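You operate a simulated robot arm through the tools that you are given. There is no shell and no other tool. Be economical: measure what you need, move in short steps, check, and stop when the job is done.

You are at the controls of a simulated two-armed robot. One attempt, no reset.

## Task
Hold the grey crate on the top of the long processor steady with one hand, lift the scrubbing brush out of it with the other and set it down on the top of the long processor.

Only the result counts: the job must be done as asked and must still hold three seconds after the hand-in. Knocking over, shifting, dropping, spilling or breaking anything else fails it.

## Robot
Two 7-joint arms with two-finger parallel grippers on one trunk, on a base that drives. Base frame: it is fixed to the floor where the robot stands at the start and does not move with it; the origin is under the middle of the robot, x ahead of it, y to its left, z up; the surface under the hand at the start is at about z = 1.037. Readings come in m, degrees, newtons and seconds.
The left shoulder is at the start at [0.07, 0.178, 1.128], the right one opposite. With the tool pointing down near the work surface each hand reaches from about 0.1 to 0.72 m from the robot's upright axis, wherever it stands, measured 20 degrees to its own side. Places, roughly: top of the long processor [1, -0.1, 1]. Payload 3.43 kg a hand.
The tool frame of a hand sits at the grasp point between the pads (the TCP): z along the fingers, y along the line on which they close. The tips reach 0.03 m beyond it. Largest opening 0.094 m; finger width 0.028, thickness 0.01; the body of the gripper, 0.05 by 0.096 m, starts 0.055 m behind the TCP.
Orientation is told as [roll, pitch, yaw] about the base's x, y, z axes, in that order, counted from this pose: with the fingers straight down and closing along the base's y, the tool's x points along the base's -x, its y along +y and its z along -z.

## Interface
- The arms move only by the tool send_rows. It takes "left_plan", "right_plan" or both (then of equal length, played together; a hand with none holds still); each is text: rows parted by semicolons, each of 7 numbers parted by spaces: the shift along the tool's x, y, z in units of 200 mm (1.0 is 200 mm), then the turn, a rotation vector about the tool's x, y, z in units of 180 degrees (1.0 is 180 degrees), then the closure in counts, from 0 (fully open) to 255 (shut). In form: dx dy dz wx wy wz hand; .... A call has 1 to 8 rows; each row is the pose to reach, as a shift and turn from the pose commanded when the call began, along the tool's axes at that moment. A call with a number of a shift or a turn outside -1 to 1 is refused whole. Each row takes 0.2 s and may step no farther than 0.05 m and 8.6 degrees from the row before; otherwise, or with a gripper value out of range, the whole call is refused. A pose out of reach is approached as far as the arm can. The call stops where the force on the tool passes 40 N (or 10 N more than at its start, if that is more) or the arm is blocked; 0.2 s more then pass. Each finger travels about 0.153 m/s and halts on what it meets, pressing with about 40 N; the grip force reading is that of the motor and also rises with nothing between the fingers. The clock runs only during rows and for 0.2 s after the last one: add rows that repeat a pose to give the fingers time. It gives the time, the measured TCP pose, the force on the tool (base axes), the opening and the grip force at its end, in the units of the frame above (readings bear some noise), with the torque about the TCP (base axes, N m) and any sound that the robot's microphone picked up, and new pictures: "pictures" is both (left out), scene, wrist or none (wrist: the cameras of the hands that moved).
- Cameras (640 x 400 px; columns grow to the right, rows downward): "scene" is now at [0.135, 0.03, 1.4523]; the picture's right is [0.32, -0.95, 0.00], its down [-0.48, -0.16, -0.86] and it looks along [0.81, 0.28, -0.51] (base axes); focal length 278 px, centre (320, 200). "left" rides on the left gripper at [0.076, -0.014, -0.102] in its tool frame; the picture's right is [0.18, 0.98, 0.00], its down [-0.75, 0.14, -0.64] and it looks along [-0.63, 0.12, 0.77] (tool axes); focal length 243 px, centre (320, 200). "right" rides on the right gripper at [0.076, 0.014, -0.103] in its tool frame; the picture's right is [-0.18, 0.98, 0.00], its down [-0.75, -0.14, -0.64] and it looks along [-0.63, -0.12, 0.77] (tool axes); focal length 243 px, centre (320, 200). There is no depth. A picture from a camera that has moved, and an enlarged one, comes with that camera's place and axes in the base frame and with its lens.
- lift_body(by): slides the trunk up (or, below 0, down) by that many m; the arms and the scene camera ride with it, the base frame stays. It gives what a move gives, with no picture.
- steer(legs): drives the robot by 1 to 6 legs, each [ahead, turn to the left] in m and degrees, along the robot's own axes; the way and the turn of a leg run together, so that a leg with both is an arc; at most 1.5 m and 180 degrees a leg. The arms and the cameras ride along, it lands a little off, and it stops where it bumps. It gives what a move gives, and a new picture of the scene camera.
- turn_head(pan, tilt): turns the head with the scene camera to pan (to the left, within 86 degrees either way) and tilt (down, from -29 to 69), counted from straight ahead of the robot. It gives what a move gives, and a new picture of the scene camera.
- inspect(camera, box): a new picture of the part [left, top, right, bottom] of that camera's present view, enlarged. The clock stands still meanwhile.
- job_done(): hands the job in; it is judged then, once.

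Go step by step. Nothing tells you exact positions but the pictures and the camera data: compare them with the known pose of the tool, close in by small moves and look again before you grip or let go. The budget is 120 turns and 260 pictures, counting those below and the enlarged ones. Unless the task says otherwise, let go and move clear before handing in, and close with one line.

The tools are called by a JSON object that holds its "method" and its "body". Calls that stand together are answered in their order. send_rows: Moves the arms, as the interface text tells. Its arguments: {"type":"object","properties":{"left_plan":{"type":"string"},"right_plan":{"type":"string"},"pictures":{"type":"string","enum":["both","scene","wrist","none"]}},"required":[]} The other tools are called the same way: lift_body (by) slides the trunk up or down; steer (legs) drives the base; turn_head (pan, tilt) turns the head that bears the scene camera; inspect (camera, box) takes an enlarged picture of a part of a camera's view; job_done () hands the job in.

At the start:

```text
clock: 0.0
left_position: [0.487, 0.323, 1.2517]
left_tool_rot: [-0.1, 0.0, 0.0]
left_ft_force: [0.5, 0.1, -1.1]
left_ft_torque: [0.02, 0.04, 0.02]
left_finger_gap: 0.0942
left_grip_force: 0.0
right_position: [0.5311, -0.0903, 1.3184]
right_tool_rot: [0.0, 0.0, 0.1]
right_ft_force: [0.2, -0.8, -0.3]
right_ft_torque: [0.0, 0.02, 0.03]
right_finger_gap: 0.0939
right_grip_force: 0.0
trunk travel left (down, up): [-0.708, 0.132]
robot x, y, heading: [-0.0011, -0.0022, -0.0]
head pan, tilt: [18.7, 30.7]
```

scene: 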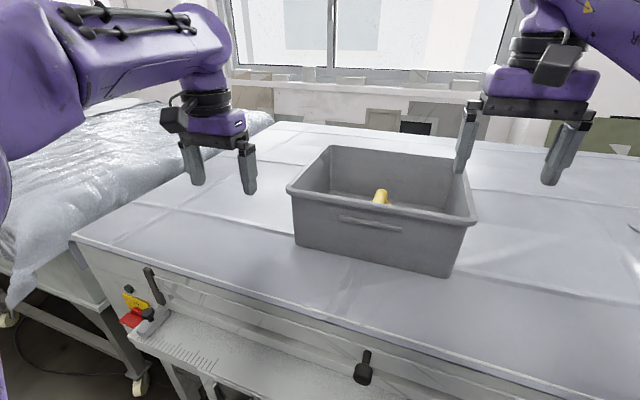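
right: 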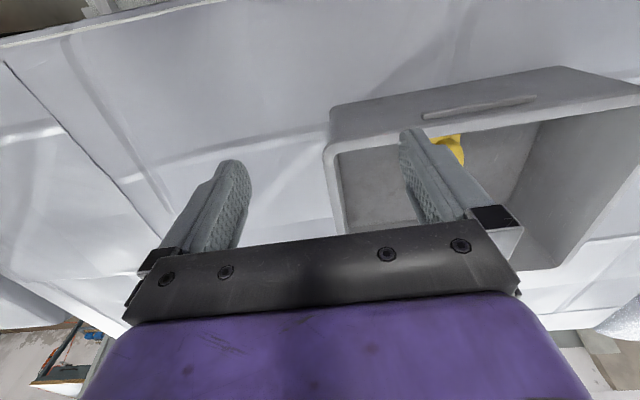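
left: 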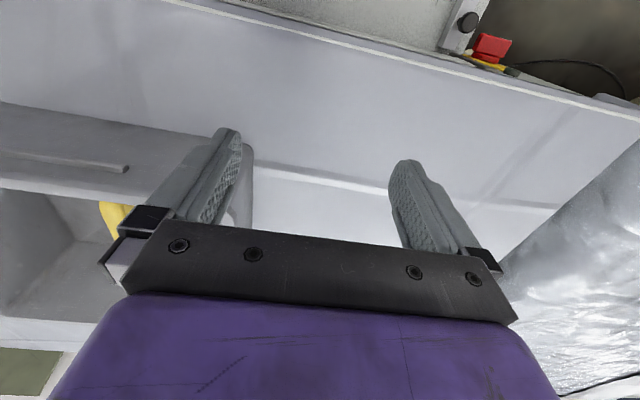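

The crate stands at about x 0.57–0.84, y −0.09–0.25, with its rim near z 1.19 and the yellow brush inside. I'll raise the trunk and tilt the head to see into it.

{"method": "lift_body", "body": {"by": 0.12}}

{"method": "turn_head", "body": {"pan": 5, "tilt": 45}}

{"method": "inspect", "body": {"camera": "right", "box": [240, 0, 640, 250]}}

```text
clock: 1.5
left_position: [0.4882, 0.3251, 1.3709]
left_tool_rot: [0.0, 0.0, 0.0]
left_ft_force: [0.3, 0.4, -0.1]
left_ft_torque: [0.04, -0.01, -0.01]
left_finger_gap: 0.0939
left_grip_force: 0.1
right_position: [0.5308, -0.0901, 1.4387]
right_tool_rot: [-0.1, 0.0, 0.1]
right_ft_force: [0.1, -0.4, -0.5]
right_ft_torque: [-0.01, -0.03, -0.01]
right_finger_gap: 0.094
right_grip_force: 0.1
trunk travel left (down, up): [-0.828, 0.012]
robot x, y, heading: [0.0017, 0.0006, -0.1]
head pan, tilt: [18.7, 30.7]
```

```text
clock: 2.3
left_position: [0.4872, 0.3234, 1.3713]
left_tool_rot: [0.0, 0.1, -0.1]
left_ft_force: [0.2, -0.2, -0.8]
left_ft_torque: [0.03, 0.0, 0.0]
left_finger_gap: 0.094
left_grip_force: 0.1
right_position: [0.5302, -0.0911, 1.4377]
right_tool_rot: [0.0, 0.0, 0.1]
right_ft_force: [0.4, 0.2, 1.0]
right_ft_torque: [0.03, 0.0, -0.03]
right_finger_gap: 0.0942
right_grip_force: 0.1
trunk travel left (down, up): [-0.828, 0.012]
robot x, y, heading: [0.0033, -0.0007, -0.0]
head pan, tilt: [5.0, 45.0]
camera scene: at [0.1308, 0.0083, 1.5508], right [0.09, -1.0, 0.0], down [-0.7, -0.06, -0.71], along [0.7, 0.06, -0.71], focal length 278 px, centre (320, 200)
```

scene: 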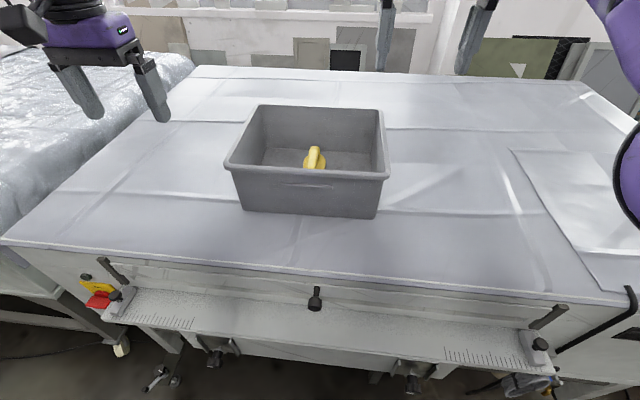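

```text
1.60 times, centred on (440, 125) of right
camera zoom: at [0.4534, -0.0756, 1.5399], right [0.18, 0.98, 0.0], down [0.75, -0.14, 0.64], along [0.63, -0.12, -0.77], focal length 388 px, centre (128, 320)
```

zoom: 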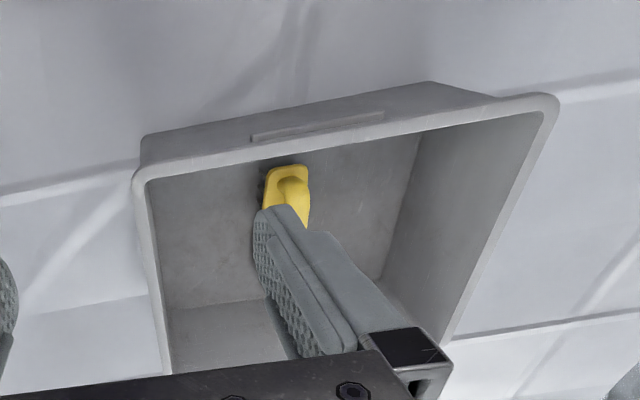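

The brush stands in the middle of the crate, near [0.77, 0.08]. I check it enlarged, and look down at the clearance between base and processor.

{"method": "inspect", "body": {"camera": "scene", "box": [210, 90, 402, 210]}}

{"method": "turn_head", "body": {"pan": 0, "tilt": 69}}

```text
3.33 times, centred on (306, 150) of scene
camera zoom: at [0.1308, 0.0083, 1.5508], right [0.09, -1.0, 0.0], down [-0.7, -0.06, -0.71], along [0.7, 0.06, -0.71], focal length 925 px, centre (367, 367)
```

zoom: 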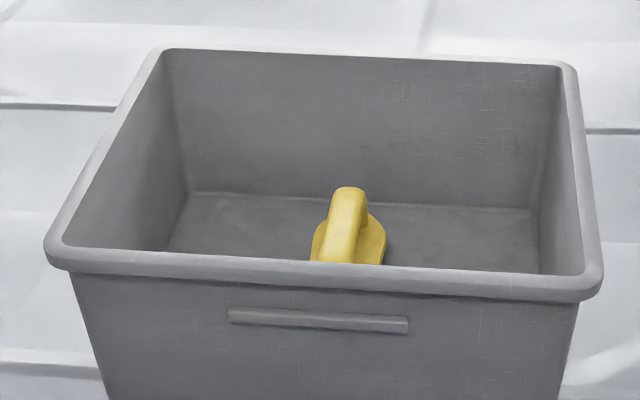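

```text
clock: 3.1
left_position: [0.4882, 0.3238, 1.3723]
left_tool_rot: [0.0, 0.0, 0.0]
left_ft_force: [-0.9, 0.8, 0.1]
left_ft_torque: [-0.02, -0.03, 0.0]
left_finger_gap: 0.0941
left_grip_force: 0.0
right_position: [0.5308, -0.091, 1.4376]
right_tool_rot: [-0.1, -0.1, 0.0]
right_ft_force: [-1.4, 0.2, -0.2]
right_ft_torque: [-0.02, 0.02, -0.02]
right_finger_gap: 0.0942
right_grip_force: 0.1
trunk travel left (down, up): [-0.828, 0.012]
robot x, y, heading: [-0.0009, 0.0018, 0.2]
head pan, tilt: [0.0, 68.8]
camera scene: at [0.1056, 0.0011, 1.5219], right [0.0, -1.0, 0.0], down [-0.93, 0.0, -0.36], along [0.36, 0.0, -0.93], focal length 278 px, centre (320, 200)
```

scene: 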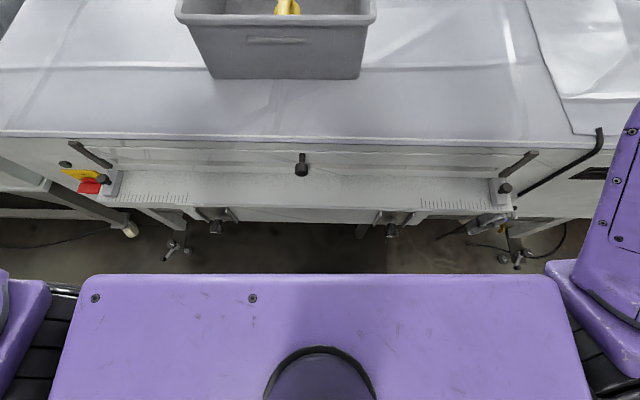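

The brush's arched handle runs roughly along x. It's out of reach from here, so I'll drive 0.1 m ahead. The left hand will take the brush and the right hand will hold the crate's right wall.

{"method": "steer", "body": {"legs": [[0.1, 0]]}}

{"method": "turn_head", "body": {"pan": 6, "tilt": 50}}

```text
clock: 4.3
left_position: [0.5734, 0.3247, 1.3771]
left_tool_rot: [0.0, -0.7, 0.0]
left_ft_force: [-0.9, 0.6, -0.3]
left_ft_torque: [-0.01, -0.06, -0.02]
left_finger_gap: 0.0939
left_grip_force: 0.0
right_position: [0.6135, -0.092, 1.4458]
right_tool_rot: [-0.1, -0.9, 0.0]
right_ft_force: [-0.8, -0.4, -0.1]
right_ft_torque: [0.0, -0.11, 0.0]
right_finger_gap: 0.0944
right_grip_force: 0.1
trunk travel left (down, up): [-0.828, 0.012]
robot x, y, heading: [0.1025, -0.0011, 0.0]
head pan, tilt: [0.0, 68.8]
camera scene: at [0.1896, 0.0007, 1.5231], right [0.0, -1.0, 0.0], down [-0.93, 0.0, -0.37], along [0.37, 0.0, -0.93], focal length 278 px, centre (320, 200)
```

scene: 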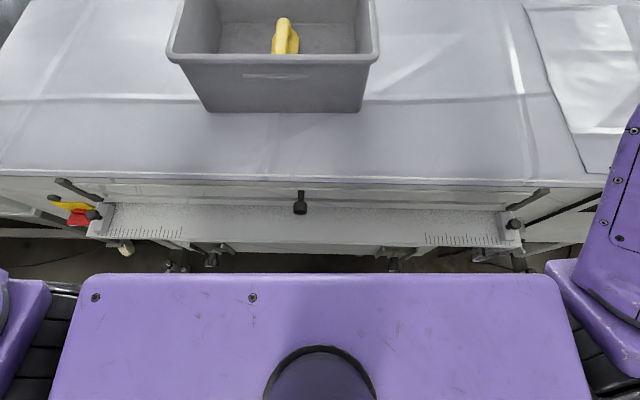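

```text
clock: 5.1
left_position: [0.588, 0.3242, 1.3717]
left_tool_rot: [0.0, 0.0, 0.0]
left_ft_force: [-0.4, 0.0, -1.0]
left_ft_torque: [-0.01, 0.05, 0.01]
left_finger_gap: 0.094
left_grip_force: 0.0
right_position: [0.6294, -0.0909, 1.4387]
right_tool_rot: [0.0, -0.2, 0.0]
right_ft_force: [0.5, -0.8, 0.5]
right_ft_torque: [-0.04, 0.04, -0.02]
right_finger_gap: 0.0941
right_grip_force: 0.0
trunk travel left (down, up): [-0.828, 0.012]
robot x, y, heading: [0.0966, 0.004, -0.2]
head pan, tilt: [6.0, 50.0]
camera scene: at [0.2272, 0.009, 1.5436], right [0.1, -0.99, 0.0], down [-0.76, -0.08, -0.64], along [0.64, 0.07, -0.77], focal length 278 px, centre (320, 200)
```

scene: 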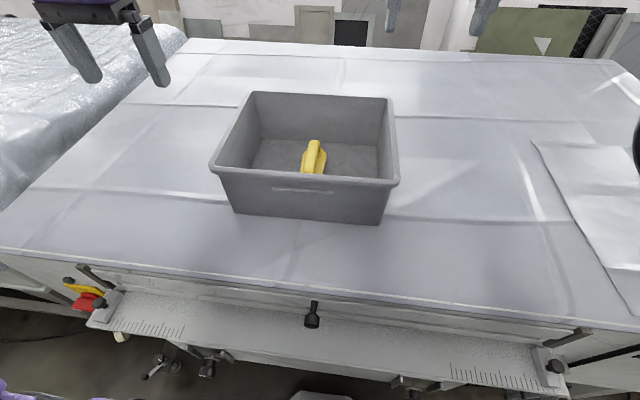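

The base has moved 0.1 m ahead. I'll bring both hands over the crate for a closer look: the right above the right wall, the left near the brush.

{"method": "send_rows", "body": {"left_plan": "-0.11 -0.17 0.04 0 0 0 0; -0.22 -0.34 0.08 0 0 0 0; -0.33 -0.51 0.12 0 0 0 0; -0.44 -0.68 0.16 0 0 0 0; -0.56 -0.8 0.2 0 0 0 0", "right_plan": "-0.07 0 0.14 0 0 0 0; -0.14 0 0.28 0 0 0 0; -0.2 0 0.42 0 0 0 0; -0.25 0 0.56 0 0 0 0; -0.25 0 0.65 0 0 0 0", "pictures": "both"}}

```text
clock: 6.3
left_position: [0.703, 0.1637, 1.3327]
left_tool_rot: [0.2, 0.0, 0.0]
left_ft_force: [-0.9, -0.4, -0.2]
left_ft_torque: [0.01, 0.01, 0.0]
left_finger_gap: 0.0943
left_grip_force: 0.0
right_position: [0.6802, -0.0928, 1.3074]
right_tool_rot: [0.1, -0.1, 0.1]
right_ft_force: [-0.8, 0.1, -0.9]
right_ft_torque: [-0.02, 0.0, -0.01]
right_finger_gap: 0.0943
right_grip_force: 0.1
trunk travel left (down, up): [-0.828, 0.012]
robot x, y, heading: [0.0984, 0.0029, 0.1]
head pan, tilt: [6.0, 50.0]
camera scene: at [0.2285, 0.0075, 1.5436], right [0.1, -0.99, 0.0], down [-0.76, -0.08, -0.64], along [0.64, 0.07, -0.77], focal length 278 px, centre (320, 200)
camera right: at [0.6037, -0.0772, 1.409], right [0.18, 0.98, 0.0], down [0.75, -0.14, 0.64], along [0.63, -0.12, -0.77], focal length 243 px, centre (320, 200)
camera left: at [0.6276, 0.151, 1.4349], right [-0.18, 0.98, 0.0], down [0.75, 0.14, 0.64], along [0.63, 0.12, -0.77], focal length 243 px, centre (320, 200)
```

scene: 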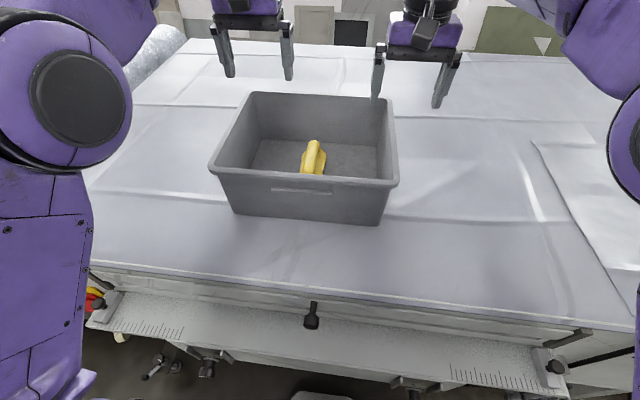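
right: 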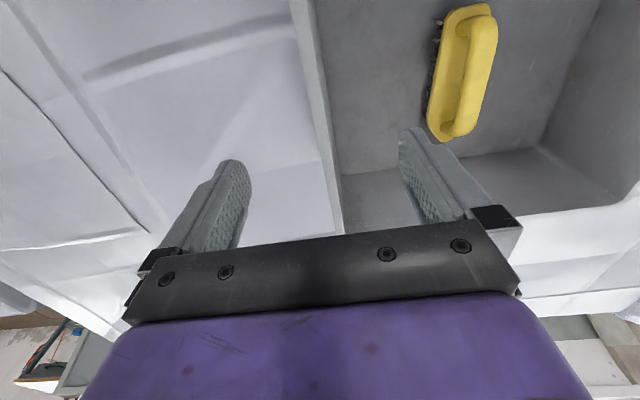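
left: 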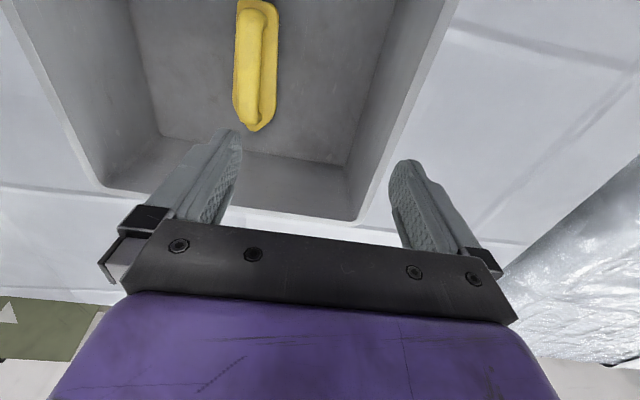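

The brush runs along x from about 0.645 to 0.803 at y ≈ 0.082, with its top near z 1.07–1.1. I'll zoom in to fix the handle shape and the right wall rim.

{"method": "inspect", "body": {"camera": "right", "box": [300, 0, 540, 150]}}

{"method": "inspect", "body": {"camera": "left", "box": [140, 0, 380, 150]}}

{"method": "inspect", "body": {"camera": "scene", "box": [200, 80, 424, 220]}}

```text
2.67 times, centred on (420, 75) of right
camera zoom: at [0.6037, -0.0772, 1.409], right [0.18, 0.98, 0.0], down [0.75, -0.14, 0.64], along [0.63, -0.12, -0.77], focal length 647 px, centre (53, 533)
```

zoom: 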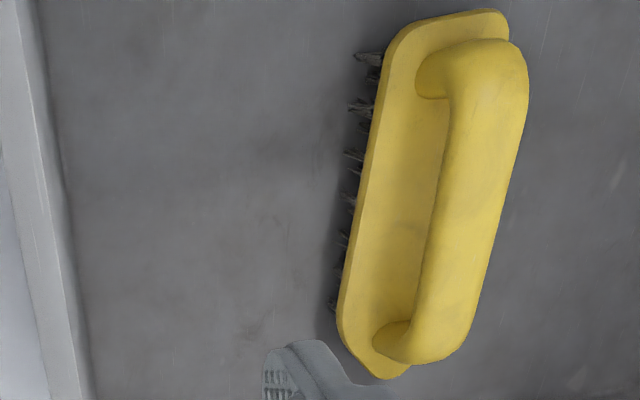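

```text
2.67 times, centred on (260, 75) of left
camera zoom: at [0.6276, 0.151, 1.4349], right [-0.18, 0.98, 0.0], down [0.75, 0.14, 0.64], along [0.63, 0.12, -0.77], focal length 647 px, centre (480, 533)
```

zoom: 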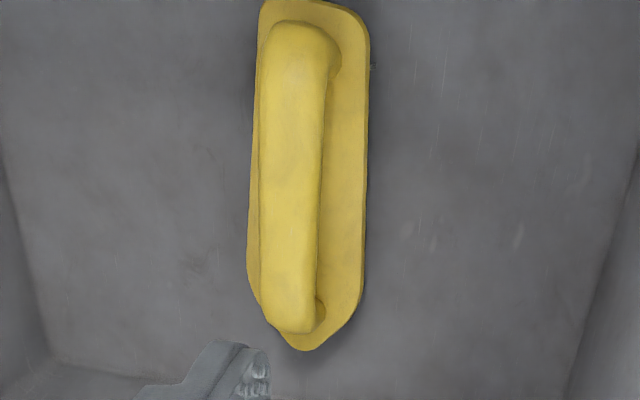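

```text
2.86 times, centred on (312, 150) of scene
camera zoom: at [0.2285, 0.0075, 1.5436], right [0.1, -0.99, 0.0], down [-0.76, -0.08, -0.64], along [0.64, 0.07, -0.77], focal length 793 px, centre (343, 343)
```

zoom: 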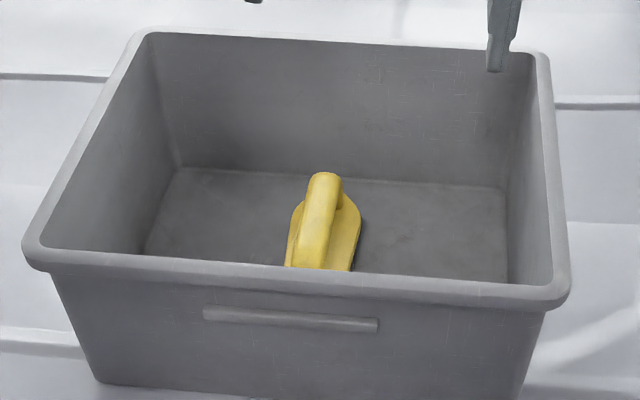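

The rim is at z ≈ 1.19 with its right lip centred on y ≈ −0.091, and the handle's top is at about z 1.11. I'll lower the open right hand over the right wall.

{"method": "send_rows", "body": {"right_plan": "0.08 0.01 0.1 0 0 0 0; 0.15 0.01 0.28 0 0 0 0; 0.15 0.01 0.45 0 0 0 0; 0.15 0.01 0.61 0 0 0 0; 0.15 0.01 0.61 0 0 0 0", "pictures": "both"}}

```text
clock: 7.5
left_position: [0.6989, 0.1662, 1.3334]
left_tool_rot: [0.0, -0.2, -0.1]
left_ft_force: [0.5, 0.1, -0.8]
left_ft_torque: [0.04, -0.01, 0.02]
left_finger_gap: 0.0939
left_grip_force: 0.1
right_position: [0.6511, -0.0888, 1.1878]
right_tool_rot: [0.0, -0.2, 0.0]
right_ft_force: [-0.4, -0.8, -0.5]
right_ft_torque: [0.01, 0.03, -0.03]
right_finger_gap: 0.094
right_grip_force: 0.0
trunk travel left (down, up): [-0.828, 0.012]
robot x, y, heading: [0.0985, 0.0026, -0.0]
head pan, tilt: [6.0, 50.0]
camera scene: at [0.2255, 0.0086, 1.5439], right [0.1, -0.99, 0.0], down [-0.76, -0.08, -0.64], along [0.64, 0.07, -0.77], focal length 278 px, centre (320, 200)
camera right: at [0.5736, -0.0743, 1.2901], right [0.18, 0.98, 0.0], down [0.75, -0.14, 0.64], along [0.63, -0.12, -0.76], focal length 243 px, centre (320, 200)
```

scene: 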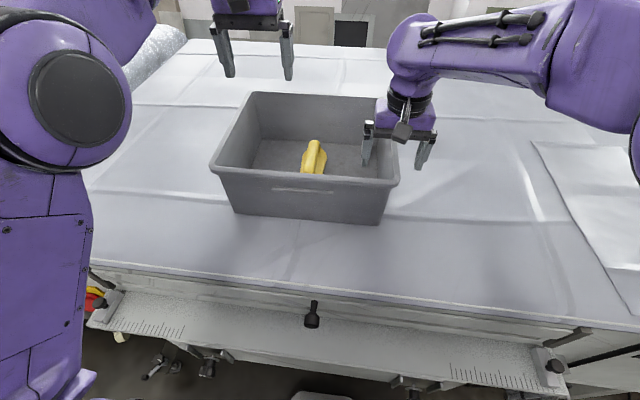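
right: 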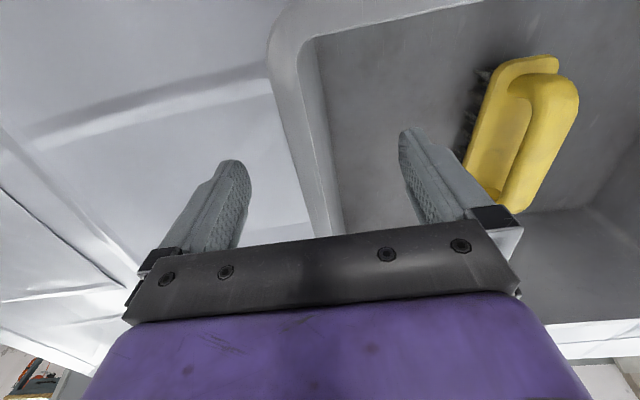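

The rim is centred between the right fingers to within about 1 mm. I'll close gently.

{"method": "send_rows", "body": {"right_plan": "0 0 0 0 0 0 100; 0 0 0 0 0 0 160; 0 0 0 0 0 0 185; 0 0 0 0 0 0 205; 0 0 0 0 0 0 225; 0 0 0 0 0 0 255; 0 0 0 0 0 0 255", "pictures": "both"}}

```text
clock: 9.1
left_position: [0.6998, 0.1639, 1.3335]
left_tool_rot: [0.1, -0.1, -0.1]
left_ft_force: [-0.1, 0.0, -0.2]
left_ft_torque: [-0.02, 0.01, -0.01]
left_finger_gap: 0.0942
left_grip_force: 0.0
right_position: [0.651, -0.0908, 1.1879]
right_tool_rot: [0.1, -0.2, 0.0]
right_ft_force: [1.2, -4.2, 1.1]
right_ft_torque: [0.03, 0.32, -0.48]
right_finger_gap: 0.0172
right_grip_force: 40.0
trunk travel left (down, up): [-0.828, 0.012]
robot x, y, heading: [0.0988, -0.0001, -0.0]
head pan, tilt: [6.0, 50.0]
camera scene: at [0.2256, 0.0074, 1.5439], right [0.1, -0.99, 0.0], down [-0.76, -0.08, -0.64], along [0.64, 0.07, -0.77], focal length 278 px, centre (320, 200)
camera right: at [0.5738, -0.0754, 1.2904], right [0.18, 0.98, 0.0], down [0.75, -0.14, 0.64], along [0.63, -0.12, -0.76], focal length 243 px, centre (320, 200)
```

scene: 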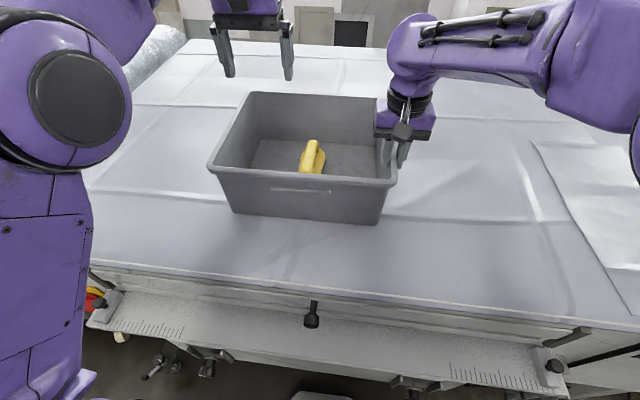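
right: 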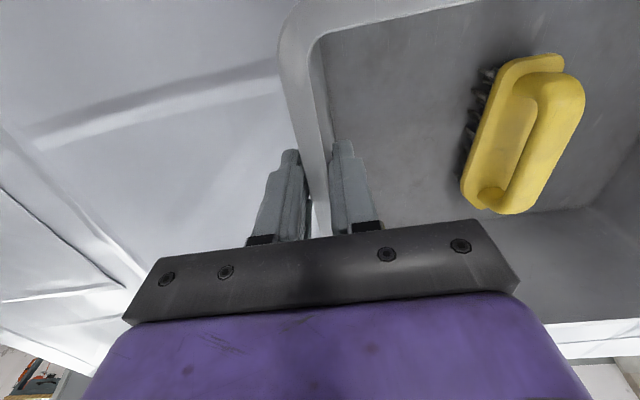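

The crate is gripped, with a 17 mm gap at 40 N. Now I'll bring the left hand above the handle.

{"method": "send_rows", "body": {"left_plan": "-0.03 -0.2 0.05 0 0 0 0; -0.076 -0.4 0.12 0 0 0 0; -0.076 -0.4 0.34 0 0 0 0; -0.076 -0.4 0.57 0 0 0 0; -0.076 -0.4 0.72 0 0 0 0; -0.076 -0.4 0.72 0 0 0 0", "right_plan": "0 0 0 0 0 0 255; 0 0 0 0 0 0 255; 0 0 0 0 0 0 255; 0 0 0 0 0 0 255; 0 0 0 0 0 0 255; 0 0 0 0 0 0 255", "pictures": "both"}}

```text
clock: 10.5
left_position: [0.7166, 0.0843, 1.1861]
left_tool_rot: [-0.1, -0.2, 0.1]
left_ft_force: [0.6, 0.0, 0.0]
left_ft_torque: [-0.01, 0.0, 0.05]
left_finger_gap: 0.0941
left_grip_force: 0.0
right_position: [0.6507, -0.0892, 1.1892]
right_tool_rot: [0.0, -0.1, -0.1]
right_ft_force: [1.5, 0.3, 0.8]
right_ft_torque: [0.05, 0.0, -0.05]
right_finger_gap: 0.0171
right_grip_force: 39.7
trunk travel left (down, up): [-0.828, 0.012]
robot x, y, heading: [0.0992, 0.0022, -0.1]
head pan, tilt: [6.0, 50.0]
camera scene: at [0.226, 0.009, 1.5438], right [0.1, -0.99, 0.0], down [-0.76, -0.08, -0.64], along [0.64, 0.07, -0.77], focal length 278 px, centre (320, 200)
camera right: at [0.5742, -0.0739, 1.2904], right [0.18, 0.98, 0.0], down [0.75, -0.14, 0.64], along [0.63, -0.12, -0.76], focal length 243 px, centre (320, 200)
camera left: at [0.6406, 0.0706, 1.289], right [-0.18, 0.98, 0.0], down [0.75, 0.14, 0.64], along [0.63, 0.12, -0.77], focal length 243 px, centre (320, 200)
```

scene: 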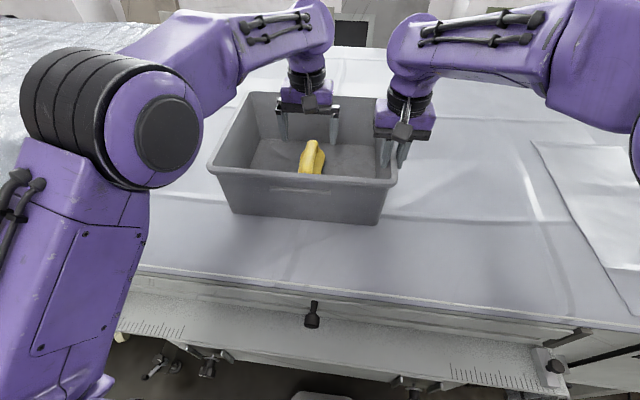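
right: 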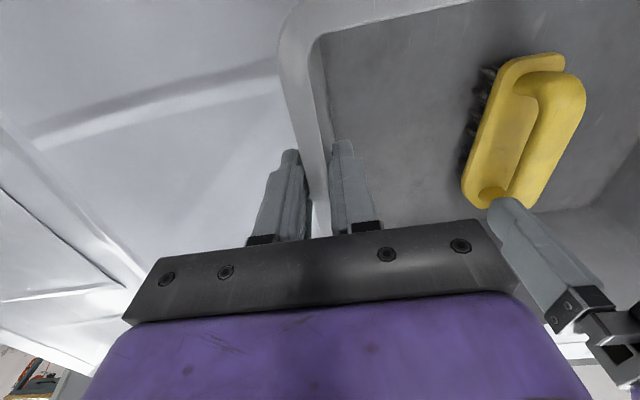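
left: 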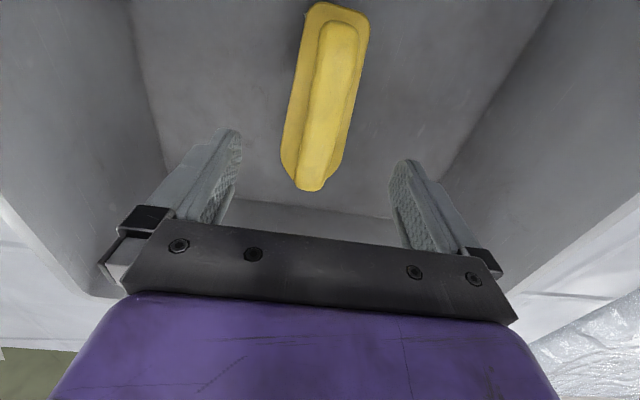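

The handle is centred at about y 0.087, x 0.713. I'll descend to grasp height with a small correction.

{"method": "send_rows", "body": {"left_plan": "0 0.015 0.13 0 0 0 0; 0.01 0.015 0.26 0 0 0 0; 0.01 0.015 0.38 0 0 0 0; 0.01 0.015 0.38 0 0 0 0", "right_plan": "0 0 0 0 0 0 255; 0 0 0 0 0 0 255; 0 0 0 0 0 0 255; 0 0 0 0 0 0 255", "pictures": "both"}}

```text
clock: 11.5
left_position: [0.7132, 0.0865, 1.1109]
left_tool_rot: [0.0, -0.2, 0.0]
left_ft_force: [0.4, 0.9, 0.6]
left_ft_torque: [0.01, 0.0, 0.01]
left_finger_gap: 0.0938
left_grip_force: 0.0
right_position: [0.6511, -0.0902, 1.1898]
right_tool_rot: [0.0, -0.3, 0.0]
right_ft_force: [3.9, 0.6, 2.9]
right_ft_torque: [0.0, 0.35, -0.1]
right_finger_gap: 0.0172
right_grip_force: 40.1
trunk travel left (down, up): [-0.828, 0.012]
robot x, y, heading: [0.0976, 0.003, -0.1]
head pan, tilt: [6.0, 50.0]
camera scene: at [0.226, 0.009, 1.5438], right [0.1, -0.99, 0.0], down [-0.76, -0.08, -0.64], along [0.64, 0.07, -0.77], focal length 278 px, centre (320, 200)
camera right: at [0.5741, -0.0739, 1.2904], right [0.18, 0.98, 0.0], down [0.75, -0.14, 0.64], along [0.63, -0.12, -0.76], focal length 243 px, centre (320, 200)
camera left: at [0.6381, 0.0739, 1.2149], right [-0.18, 0.98, 0.0], down [0.75, 0.14, 0.64], along [0.63, 0.12, -0.77], focal length 243 px, centre (320, 200)
```

scene: 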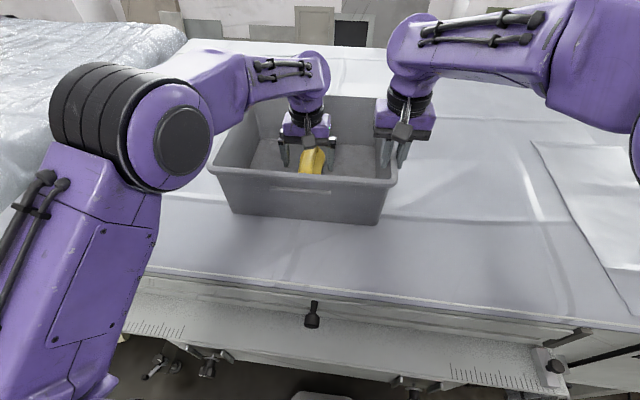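
right: 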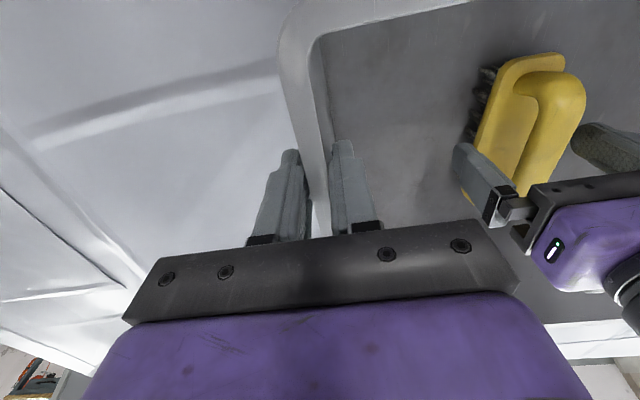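
left: 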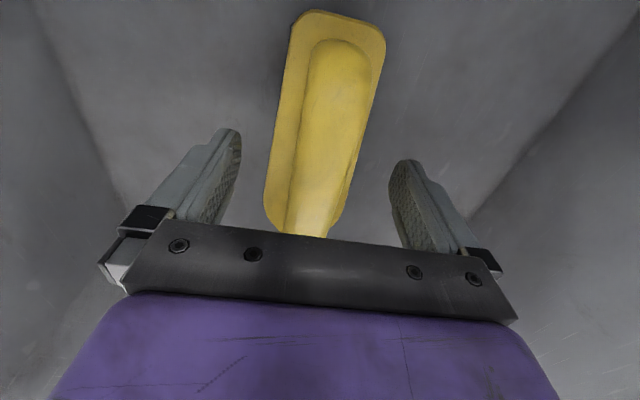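

The handle is centred between the left fingers. I'll close on it.

{"method": "send_rows", "body": {"left_plan": "0 0 0.01 0 0 0 80; 0 0 0.01 0 0 0 130; 0 0 0.01 0 0 0 160; 0 0 0.01 0 0 0 200; 0 0 0.01 0 0 0 255; 0 0 0.01 0 0 0 255; 0 0 0.01 0 0 0 255", "right_plan": "0 0 0 0 0 0 255; 0 0 0 0 0 0 255; 0 0 0 0 0 0 255; 0 0 0 0 0 0 255; 0 0 0 0 0 0 255; 0 0 0 0 0 0 255; 0 0 0 0 0 0 255", "pictures": "wrist"}}

```text
clock: 13.1
left_position: [0.7131, 0.0871, 1.1111]
left_tool_rot: [0.0, -0.1, 0.0]
left_ft_force: [-0.1, 0.3, 0.2]
left_ft_torque: [0.01, 0.0, 0.02]
left_finger_gap: 0.03
left_grip_force: 40.5
right_position: [0.6504, -0.0884, 1.1894]
right_tool_rot: [0.0, -0.3, 0.0]
right_ft_force: [2.3, -0.2, 4.0]
right_ft_torque: [0.03, 0.08, -0.09]
right_finger_gap: 0.0172
right_grip_force: 39.8
trunk travel left (down, up): [-0.828, 0.012]
robot x, y, heading: [0.099, 0.0039, 0.0]
head pan, tilt: [6.0, 50.0]
camera right: at [0.5741, -0.0739, 1.2904], right [0.18, 0.98, 0.0], down [0.75, -0.14, 0.64], along [0.63, -0.12, -0.76], focal length 243 px, centre (320, 200)
camera left: at [0.6378, 0.0736, 1.2128], right [-0.18, 0.98, 0.0], down [0.75, 0.14, 0.64], along [0.63, 0.12, -0.77], focal length 243 px, centre (320, 200)
```

right: 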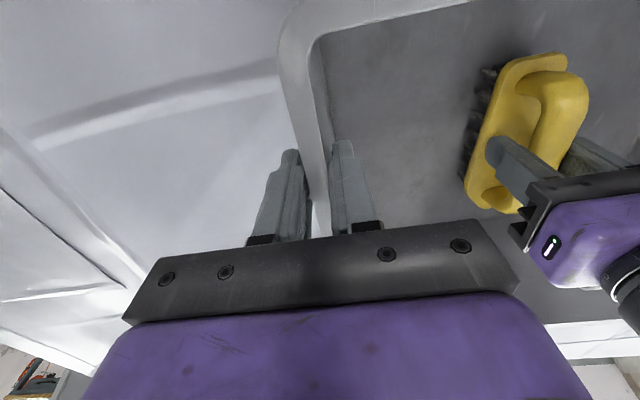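
left: 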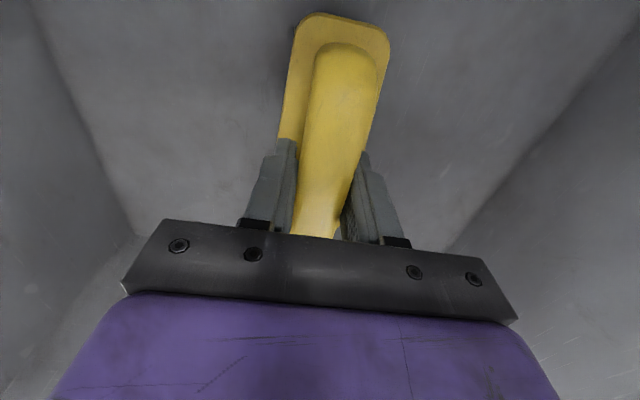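

The handle is gripped with a 30 mm gap. I'll lift straight up while the right hand holds the crate.

{"method": "send_rows", "body": {"left_plan": "0 0 -0.1 0 0 0 255; 0 0 -0.25 0 0 0 255; 0 0 -0.45 0 0 0 255; 0 0 -0.65 0 0 0 255; 0 0 -0.85 0 0 0 255; 0 0 -1 0 0 0 255; 0 0 -1 0 0 0 255", "right_plan": "0 0 0 0 0 0 255; 0 0 0 0 0 0 255; 0 0 0 0 0 0 255; 0 0 0 0 0 0 255; 0 0 0 0 0 0 255; 0 0 0 0 0 0 255; 0 0 0 0 0 0 255", "pictures": "both"}}

```text
clock: 14.7
left_position: [0.7108, 0.0864, 1.3084]
left_tool_rot: [0.1, -0.1, 0.0]
left_ft_force: [-0.5, -0.1, -0.9]
left_ft_torque: [0.0, -0.01, 0.0]
left_finger_gap: 0.0298
left_grip_force: 40.6
right_position: [0.6501, -0.0902, 1.1884]
right_tool_rot: [0.1, -0.1, 0.0]
right_ft_force: [2.4, 0.3, 4.9]
right_ft_torque: [0.01, -0.06, -0.27]
right_finger_gap: 0.0172
right_grip_force: 40.1
trunk travel left (down, up): [-0.828, 0.012]
robot x, y, heading: [0.0967, 0.0007, -0.1]
head pan, tilt: [6.0, 50.0]
camera scene: at [0.2259, 0.009, 1.5438], right [0.1, -0.99, 0.0], down [-0.76, -0.08, -0.64], along [0.64, 0.07, -0.77], focal length 278 px, centre (320, 200)
camera right: at [0.5741, -0.0739, 1.2904], right [0.18, 0.98, 0.0], down [0.75, -0.14, 0.64], along [0.63, -0.12, -0.76], focal length 243 px, centre (320, 200)
camera left: at [0.6353, 0.0735, 1.4113], right [-0.18, 0.98, 0.0], down [0.75, 0.14, 0.64], along [0.63, 0.12, -0.77], focal length 243 px, centre (320, 200)
```

scene: 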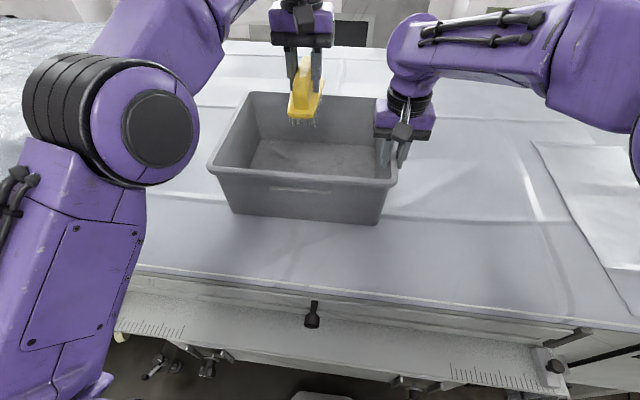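
right: 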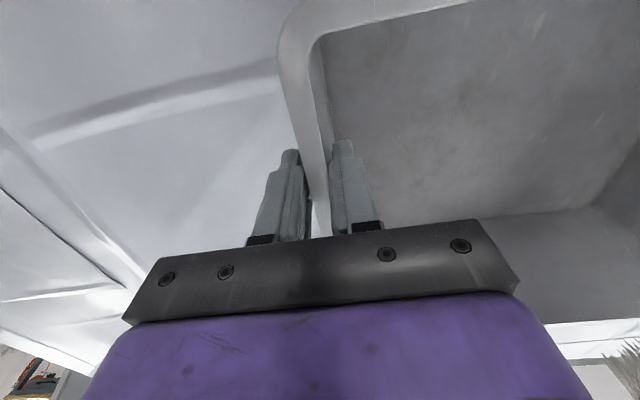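
left: 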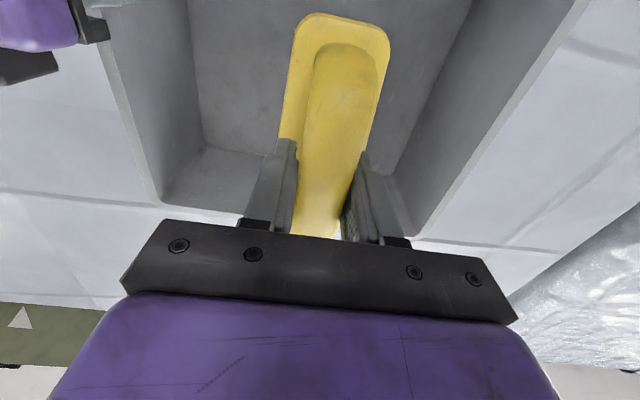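

The brush is out and the crate is still. Next I'll carry it left past the crate.

{"method": "send_rows", "body": {"left_plan": "0 0.1 0 0 0 0 255; 0.03 0.3 0 0 0 0 255; 0.06 0.5 0 0 0 0 255; 0.1 0.7 0 0 0 0 255; 0.15 0.88 0 0 0 0 255; 0.2 1 0 0 0 0 255", "pictures": "none"}}

{"method": "send_rows", "body": {"left_plan": "0 0.15 0 0 0 0 255; 0 0.35 0 0 0 0 255; 0 0.55 0 0 0 0 255; 0 0.7 0 0 0 0 255; 0 0.7 0 0 0 0 255", "pictures": "both"}}

```text
clock: 16.1
left_position: [0.6691, 0.2901, 1.3096]
left_tool_rot: [0.0, -0.1, -0.2]
left_ft_force: [0.3, 0.4, -1.3]
left_ft_torque: [-0.02, 0.02, 0.02]
left_finger_gap: 0.0299
left_grip_force: 39.7
right_position: [0.6513, -0.0892, 1.1896]
right_tool_rot: [0.1, -0.2, 0.0]
right_ft_force: [1.2, 0.1, 3.6]
right_ft_torque: [-0.2, -0.22, -0.33]
right_finger_gap: 0.0172
right_grip_force: 40.4
trunk travel left (down, up): [-0.828, 0.012]
robot x, y, heading: [0.0993, 0.0042, -0.5]
head pan, tilt: [6.0, 50.0]
```

```text
clock: 17.3
left_position: [0.6693, 0.428, 1.3093]
left_tool_rot: [0.0, -0.1, 0.0]
left_ft_force: [0.1, -0.5, -2.0]
left_ft_torque: [0.01, 0.02, 0.01]
left_finger_gap: 0.0299
left_grip_force: 39.7
right_position: [0.6509, -0.0888, 1.1877]
right_tool_rot: [0.2, -0.2, 0.0]
right_ft_force: [1.2, 0.1, 1.8]
right_ft_torque: [0.2, 0.14, -0.35]
right_finger_gap: 0.0173
right_grip_force: 40.3
trunk travel left (down, up): [-0.828, 0.012]
robot x, y, heading: [0.0971, 0.0036, -0.2]
head pan, tilt: [6.0, 50.0]
camera scene: at [0.2257, 0.0088, 1.5438], right [0.1, -0.99, 0.0], down [-0.76, -0.08, -0.64], along [0.64, 0.07, -0.77], focal length 278 px, centre (320, 200)
camera left: at [0.5949, 0.4144, 1.4122], right [-0.18, 0.98, 0.0], down [0.75, 0.14, 0.64], along [0.63, 0.12, -0.77], focal length 243 px, centre (320, 200)
```

scene: 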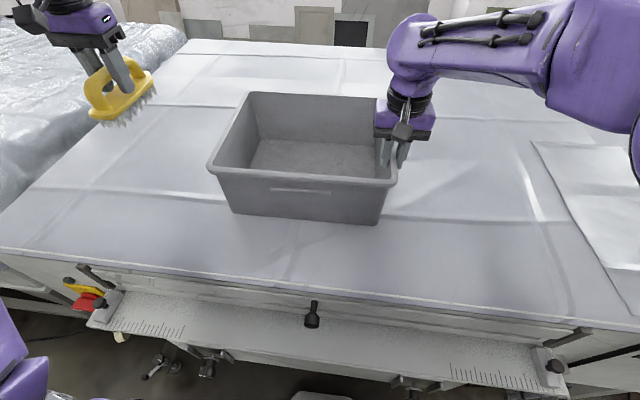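
left: 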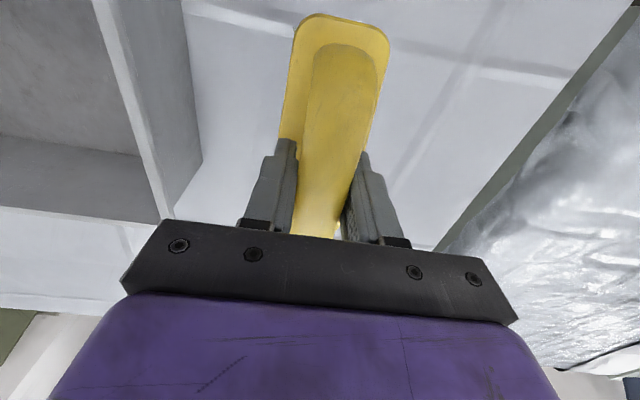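

The area below is free table. I'll lower to just above the surface.

{"method": "send_rows", "body": {"left_plan": "0 0 0.12 0 0 0 255; 0 0 0.3 0 0 0 255; 0 0 0.5 0 0 0 255; 0 0 0.7 0 0 0 255; 0 0 0.85 0 0 0 255; 0 0 0.93 0 0 0 255; 0 0 0.93 0 0 0 255", "pictures": "both"}}

```text
clock: 18.9
left_position: [0.6708, 0.4266, 1.1228]
left_tool_rot: [0.0, -0.1, 0.0]
left_ft_force: [0.3, -0.8, -1.7]
left_ft_torque: [-0.01, -0.02, 0.01]
left_finger_gap: 0.0298
left_grip_force: 40.3
right_position: [0.6513, -0.0891, 1.189]
right_tool_rot: [0.0, -0.2, 0.1]
right_ft_force: [0.6, -0.9, -0.1]
right_ft_torque: [0.08, 0.15, -0.4]
right_finger_gap: 0.0173
right_grip_force: 40.3
trunk travel left (down, up): [-0.828, 0.012]
robot x, y, heading: [0.0999, 0.0001, -0.0]
head pan, tilt: [6.0, 50.0]
camera scene: at [0.2257, 0.009, 1.5438], right [0.1, -0.99, 0.0], down [-0.76, -0.08, -0.64], along [0.64, 0.07, -0.77], focal length 278 px, centre (320, 200)
camera left: at [0.5962, 0.4135, 1.2256], right [-0.18, 0.98, 0.0], down [0.75, 0.14, 0.64], along [0.63, 0.12, -0.77], focal length 243 px, centre (320, 200)
```

scene: 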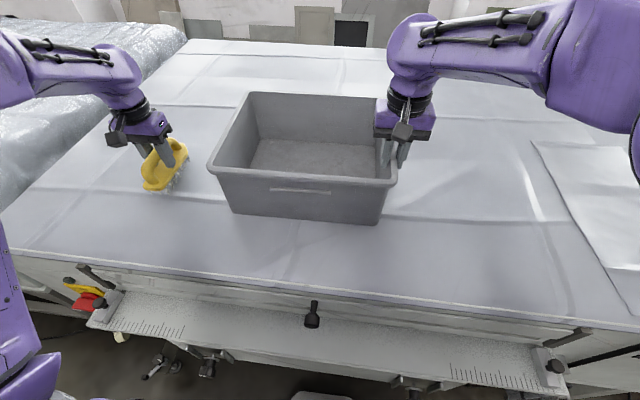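
left: 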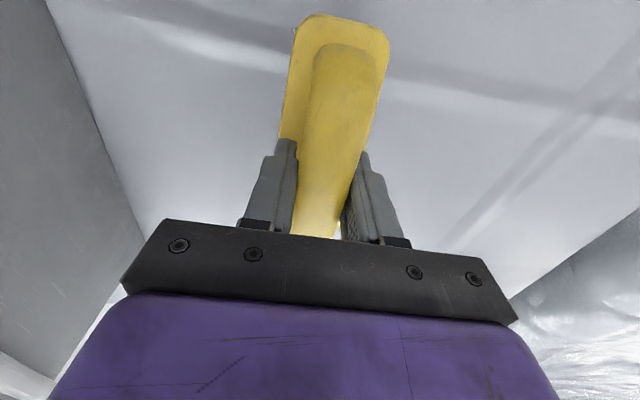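

I'm still a little above the surface, so I'll go down in small steps and watch the force.

{"method": "send_rows", "body": {"left_plan": "0 0 0.02 0 0 0 255; 0 0 0.04 0 0 0 255; 0 0 0.05 0 0 0 255; 0 0 0.06 0 0 0 255; 0 0 0.06 0 0 0 255", "pictures": "none"}}

{"method": "inspect", "body": {"camera": "scene", "box": [80, 110, 240, 210]}}

```text
clock: 20.1
left_position: [0.6733, 0.4272, 1.1117]
left_tool_rot: [0.0, -0.1, 0.0]
left_ft_force: [-0.3, 0.5, -1.3]
left_ft_torque: [0.01, 0.05, -0.03]
left_finger_gap: 0.03
left_grip_force: 40.2
right_position: [0.6507, -0.0902, 1.1888]
right_tool_rot: [0.0, -0.1, 0.1]
right_ft_force: [-0.6, 0.2, 0.0]
right_ft_torque: [-0.02, 0.0, -0.4]
right_finger_gap: 0.0173
right_grip_force: 40.5
trunk travel left (down, up): [-0.828, 0.012]
robot x, y, heading: [0.0994, 0.0013, -0.2]
head pan, tilt: [6.0, 50.0]
```

```text
4.00 times, centred on (160, 160) of scene
camera zoom: at [0.2257, 0.009, 1.5438], right [0.1, -0.99, 0.0], down [-0.76, -0.08, -0.64], along [0.64, 0.07, -0.77], focal length 1110 px, centre (960, 360)
```

zoom: 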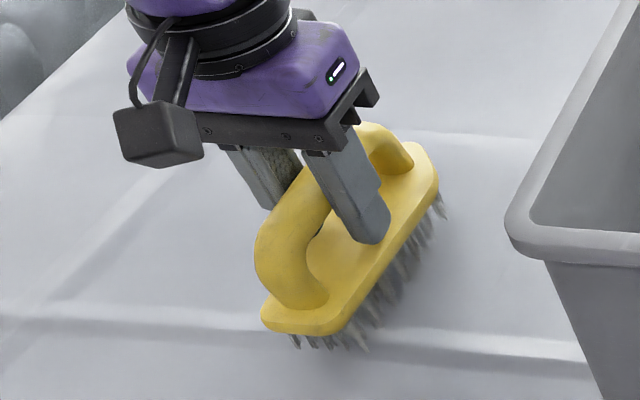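

{"method": "send_rows", "body": {"left_plan": "0 0 0.008 0 0 0 255; 0 0 0.015 0 0 0 255; 0 0 0.015 0 0 0 255", "pictures": "none"}}

{"method": "send_rows", "body": {"left_plan": "0 0 0.008 0 0 0 255; 0 0 0.01 0 0 0 255; 0 0 0.01 0 0 0 255", "pictures": "none"}}

```text
clock: 20.9
left_position: [0.6743, 0.4254, 1.109]
left_tool_rot: [0.0, -0.1, -0.1]
left_ft_force: [0.1, 0.5, -2.2]
left_ft_torque: [0.0, 0.04, 0.03]
left_finger_gap: 0.0299
left_grip_force: 39.7
right_position: [0.6502, -0.0905, 1.1892]
right_tool_rot: [0.0, -0.2, 0.0]
right_ft_force: [-1.7, -0.4, -0.5]
right_ft_torque: [0.0, -0.07, -0.36]
right_finger_gap: 0.0172
right_grip_force: 40.0
trunk travel left (down, up): [-0.828, 0.012]
robot x, y, heading: [0.096, 0.0009, -0.2]
head pan, tilt: [6.0, 50.0]
```

```text
clock: 21.7
left_position: [0.6722, 0.4277, 1.1075]
left_tool_rot: [-0.1, -0.1, 0.0]
left_ft_force: [0.3, -0.6, -1.7]
left_ft_torque: [-0.02, -0.01, -0.01]
left_finger_gap: 0.03
left_grip_force: 39.5
right_position: [0.6511, -0.0882, 1.1883]
right_tool_rot: [-0.1, -0.2, -0.1]
right_ft_force: [-0.3, -0.4, -0.3]
right_ft_torque: [0.02, -0.11, -0.34]
right_finger_gap: 0.0174
right_grip_force: 39.6
trunk travel left (down, up): [-0.828, 0.012]
robot x, y, heading: [0.098, 0.0022, -0.3]
head pan, tilt: [6.0, 50.0]
```

The force still shows only the brush's weight, so there's no contact yet. I'll continue in 1–2 mm steps.

{"method": "send_rows", "body": {"left_plan": "0 0 0.008 0 0 0 255; 0 0 0.01 0 0 0 255; 0 0 0.01 0 0 0 255", "pictures": "none"}}

{"method": "send_rows", "body": {"left_plan": "0 0 0.008 0 0 0 255; 0 0 0.01 0 0 0 255; 0 0 0.01 0 0 0 255", "pictures": "none"}}

{"method": "inspect", "body": {"camera": "scene", "box": [80, 110, 240, 210]}}

```text
clock: 22.5
left_position: [0.6721, 0.4274, 1.1049]
left_tool_rot: [0.1, -0.2, 0.1]
left_ft_force: [0.1, 0.4, 9.7]
left_ft_torque: [-0.17, 0.43, -0.03]
left_finger_gap: 0.0295
left_grip_force: 39.7
right_position: [0.6505, -0.0896, 1.189]
right_tool_rot: [0.0, -0.3, 0.0]
right_ft_force: [1.3, 1.1, 0.0]
right_ft_torque: [0.08, -0.5, -0.37]
right_finger_gap: 0.0173
right_grip_force: 39.9
trunk travel left (down, up): [-0.828, 0.012]
robot x, y, heading: [0.1007, -0.0007, -0.1]
head pan, tilt: [6.0, 50.0]
```

```text
clock: 23.3
left_position: [0.6719, 0.4255, 1.1057]
left_tool_rot: [0.0, -0.4, 0.1]
left_ft_force: [7.4, 7.5, 27.5]
left_ft_torque: [-0.25, 0.07, -0.02]
left_finger_gap: 0.0296
left_grip_force: 39.5
right_position: [0.6499, -0.0896, 1.1894]
right_tool_rot: [0.0, -0.2, -0.1]
right_ft_force: [1.0, 0.8, -0.1]
right_ft_torque: [-0.07, 0.74, -0.47]
right_finger_gap: 0.017
right_grip_force: 39.2
trunk travel left (down, up): [-0.828, 0.012]
robot x, y, heading: [0.1014, -0.0004, -0.4]
head pan, tilt: [6.0, 50.0]
```

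```text
4.00 times, centred on (160, 160) of scene
camera zoom: at [0.2244, 0.0078, 1.5442], right [0.1, -0.99, 0.0], down [-0.76, -0.08, -0.64], along [0.64, 0.07, -0.77], focal length 1110 px, centre (960, 360)
```

zoom: 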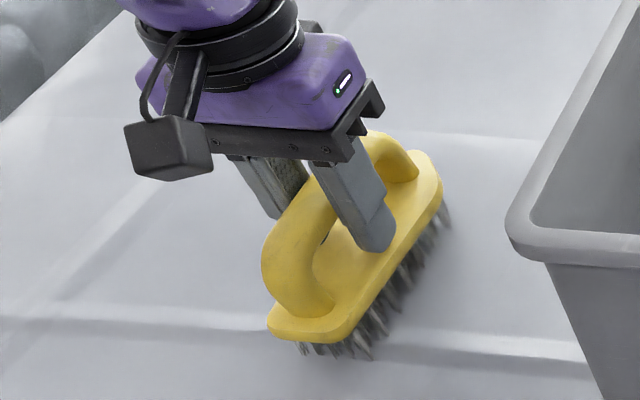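

The brush has touched down and is pressing at about 27 N. I'll ease up 2 mm, then open and rise.

{"method": "send_rows", "body": {"left_plan": "0 0 -0.01 0 0 0 255; 0 0 -0.01 0 0 0 255; 0 0 -0.01 0 0 0 165; 0 0 -0.01 0 0 0 150; 0 0 -0.01 0 0 0 100; 0 0 -0.01 0 0 0 0; 0 0 -0.01 0 0 0 0; 0 0 -0.01 0 0 0 0", "pictures": "both"}}

```text
clock: 25.1
left_position: [0.6719, 0.4255, 1.1053]
left_tool_rot: [-0.1, -0.2, -0.1]
left_ft_force: [0.4, -0.2, -0.4]
left_ft_torque: [0.01, 0.01, 0.03]
left_finger_gap: 0.0941
left_grip_force: 0.1
right_position: [0.6505, -0.0908, 1.1895]
right_tool_rot: [0.1, -0.1, 0.0]
right_ft_force: [-0.4, -2.7, 0.7]
right_ft_torque: [-0.04, -0.67, -0.08]
right_finger_gap: 0.0173
right_grip_force: 39.6
trunk travel left (down, up): [-0.828, 0.012]
robot x, y, heading: [0.0989, 0.0005, -0.3]
head pan, tilt: [6.0, 50.0]
camera scene: at [0.2257, 0.0082, 1.5438], right [0.1, -0.99, 0.0], down [-0.76, -0.08, -0.64], along [0.64, 0.07, -0.77], focal length 278 px, centre (320, 200)
camera left: at [0.5972, 0.4129, 1.2076], right [-0.18, 0.98, 0.0], down [0.75, 0.14, 0.64], along [0.63, 0.12, -0.77], focal length 243 px, centre (320, 200)
```

scene: 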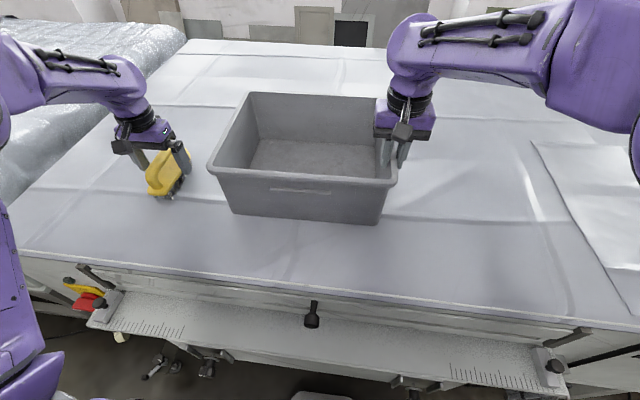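
left: 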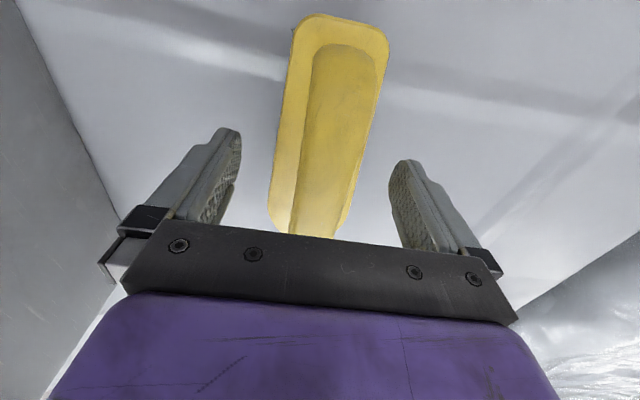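

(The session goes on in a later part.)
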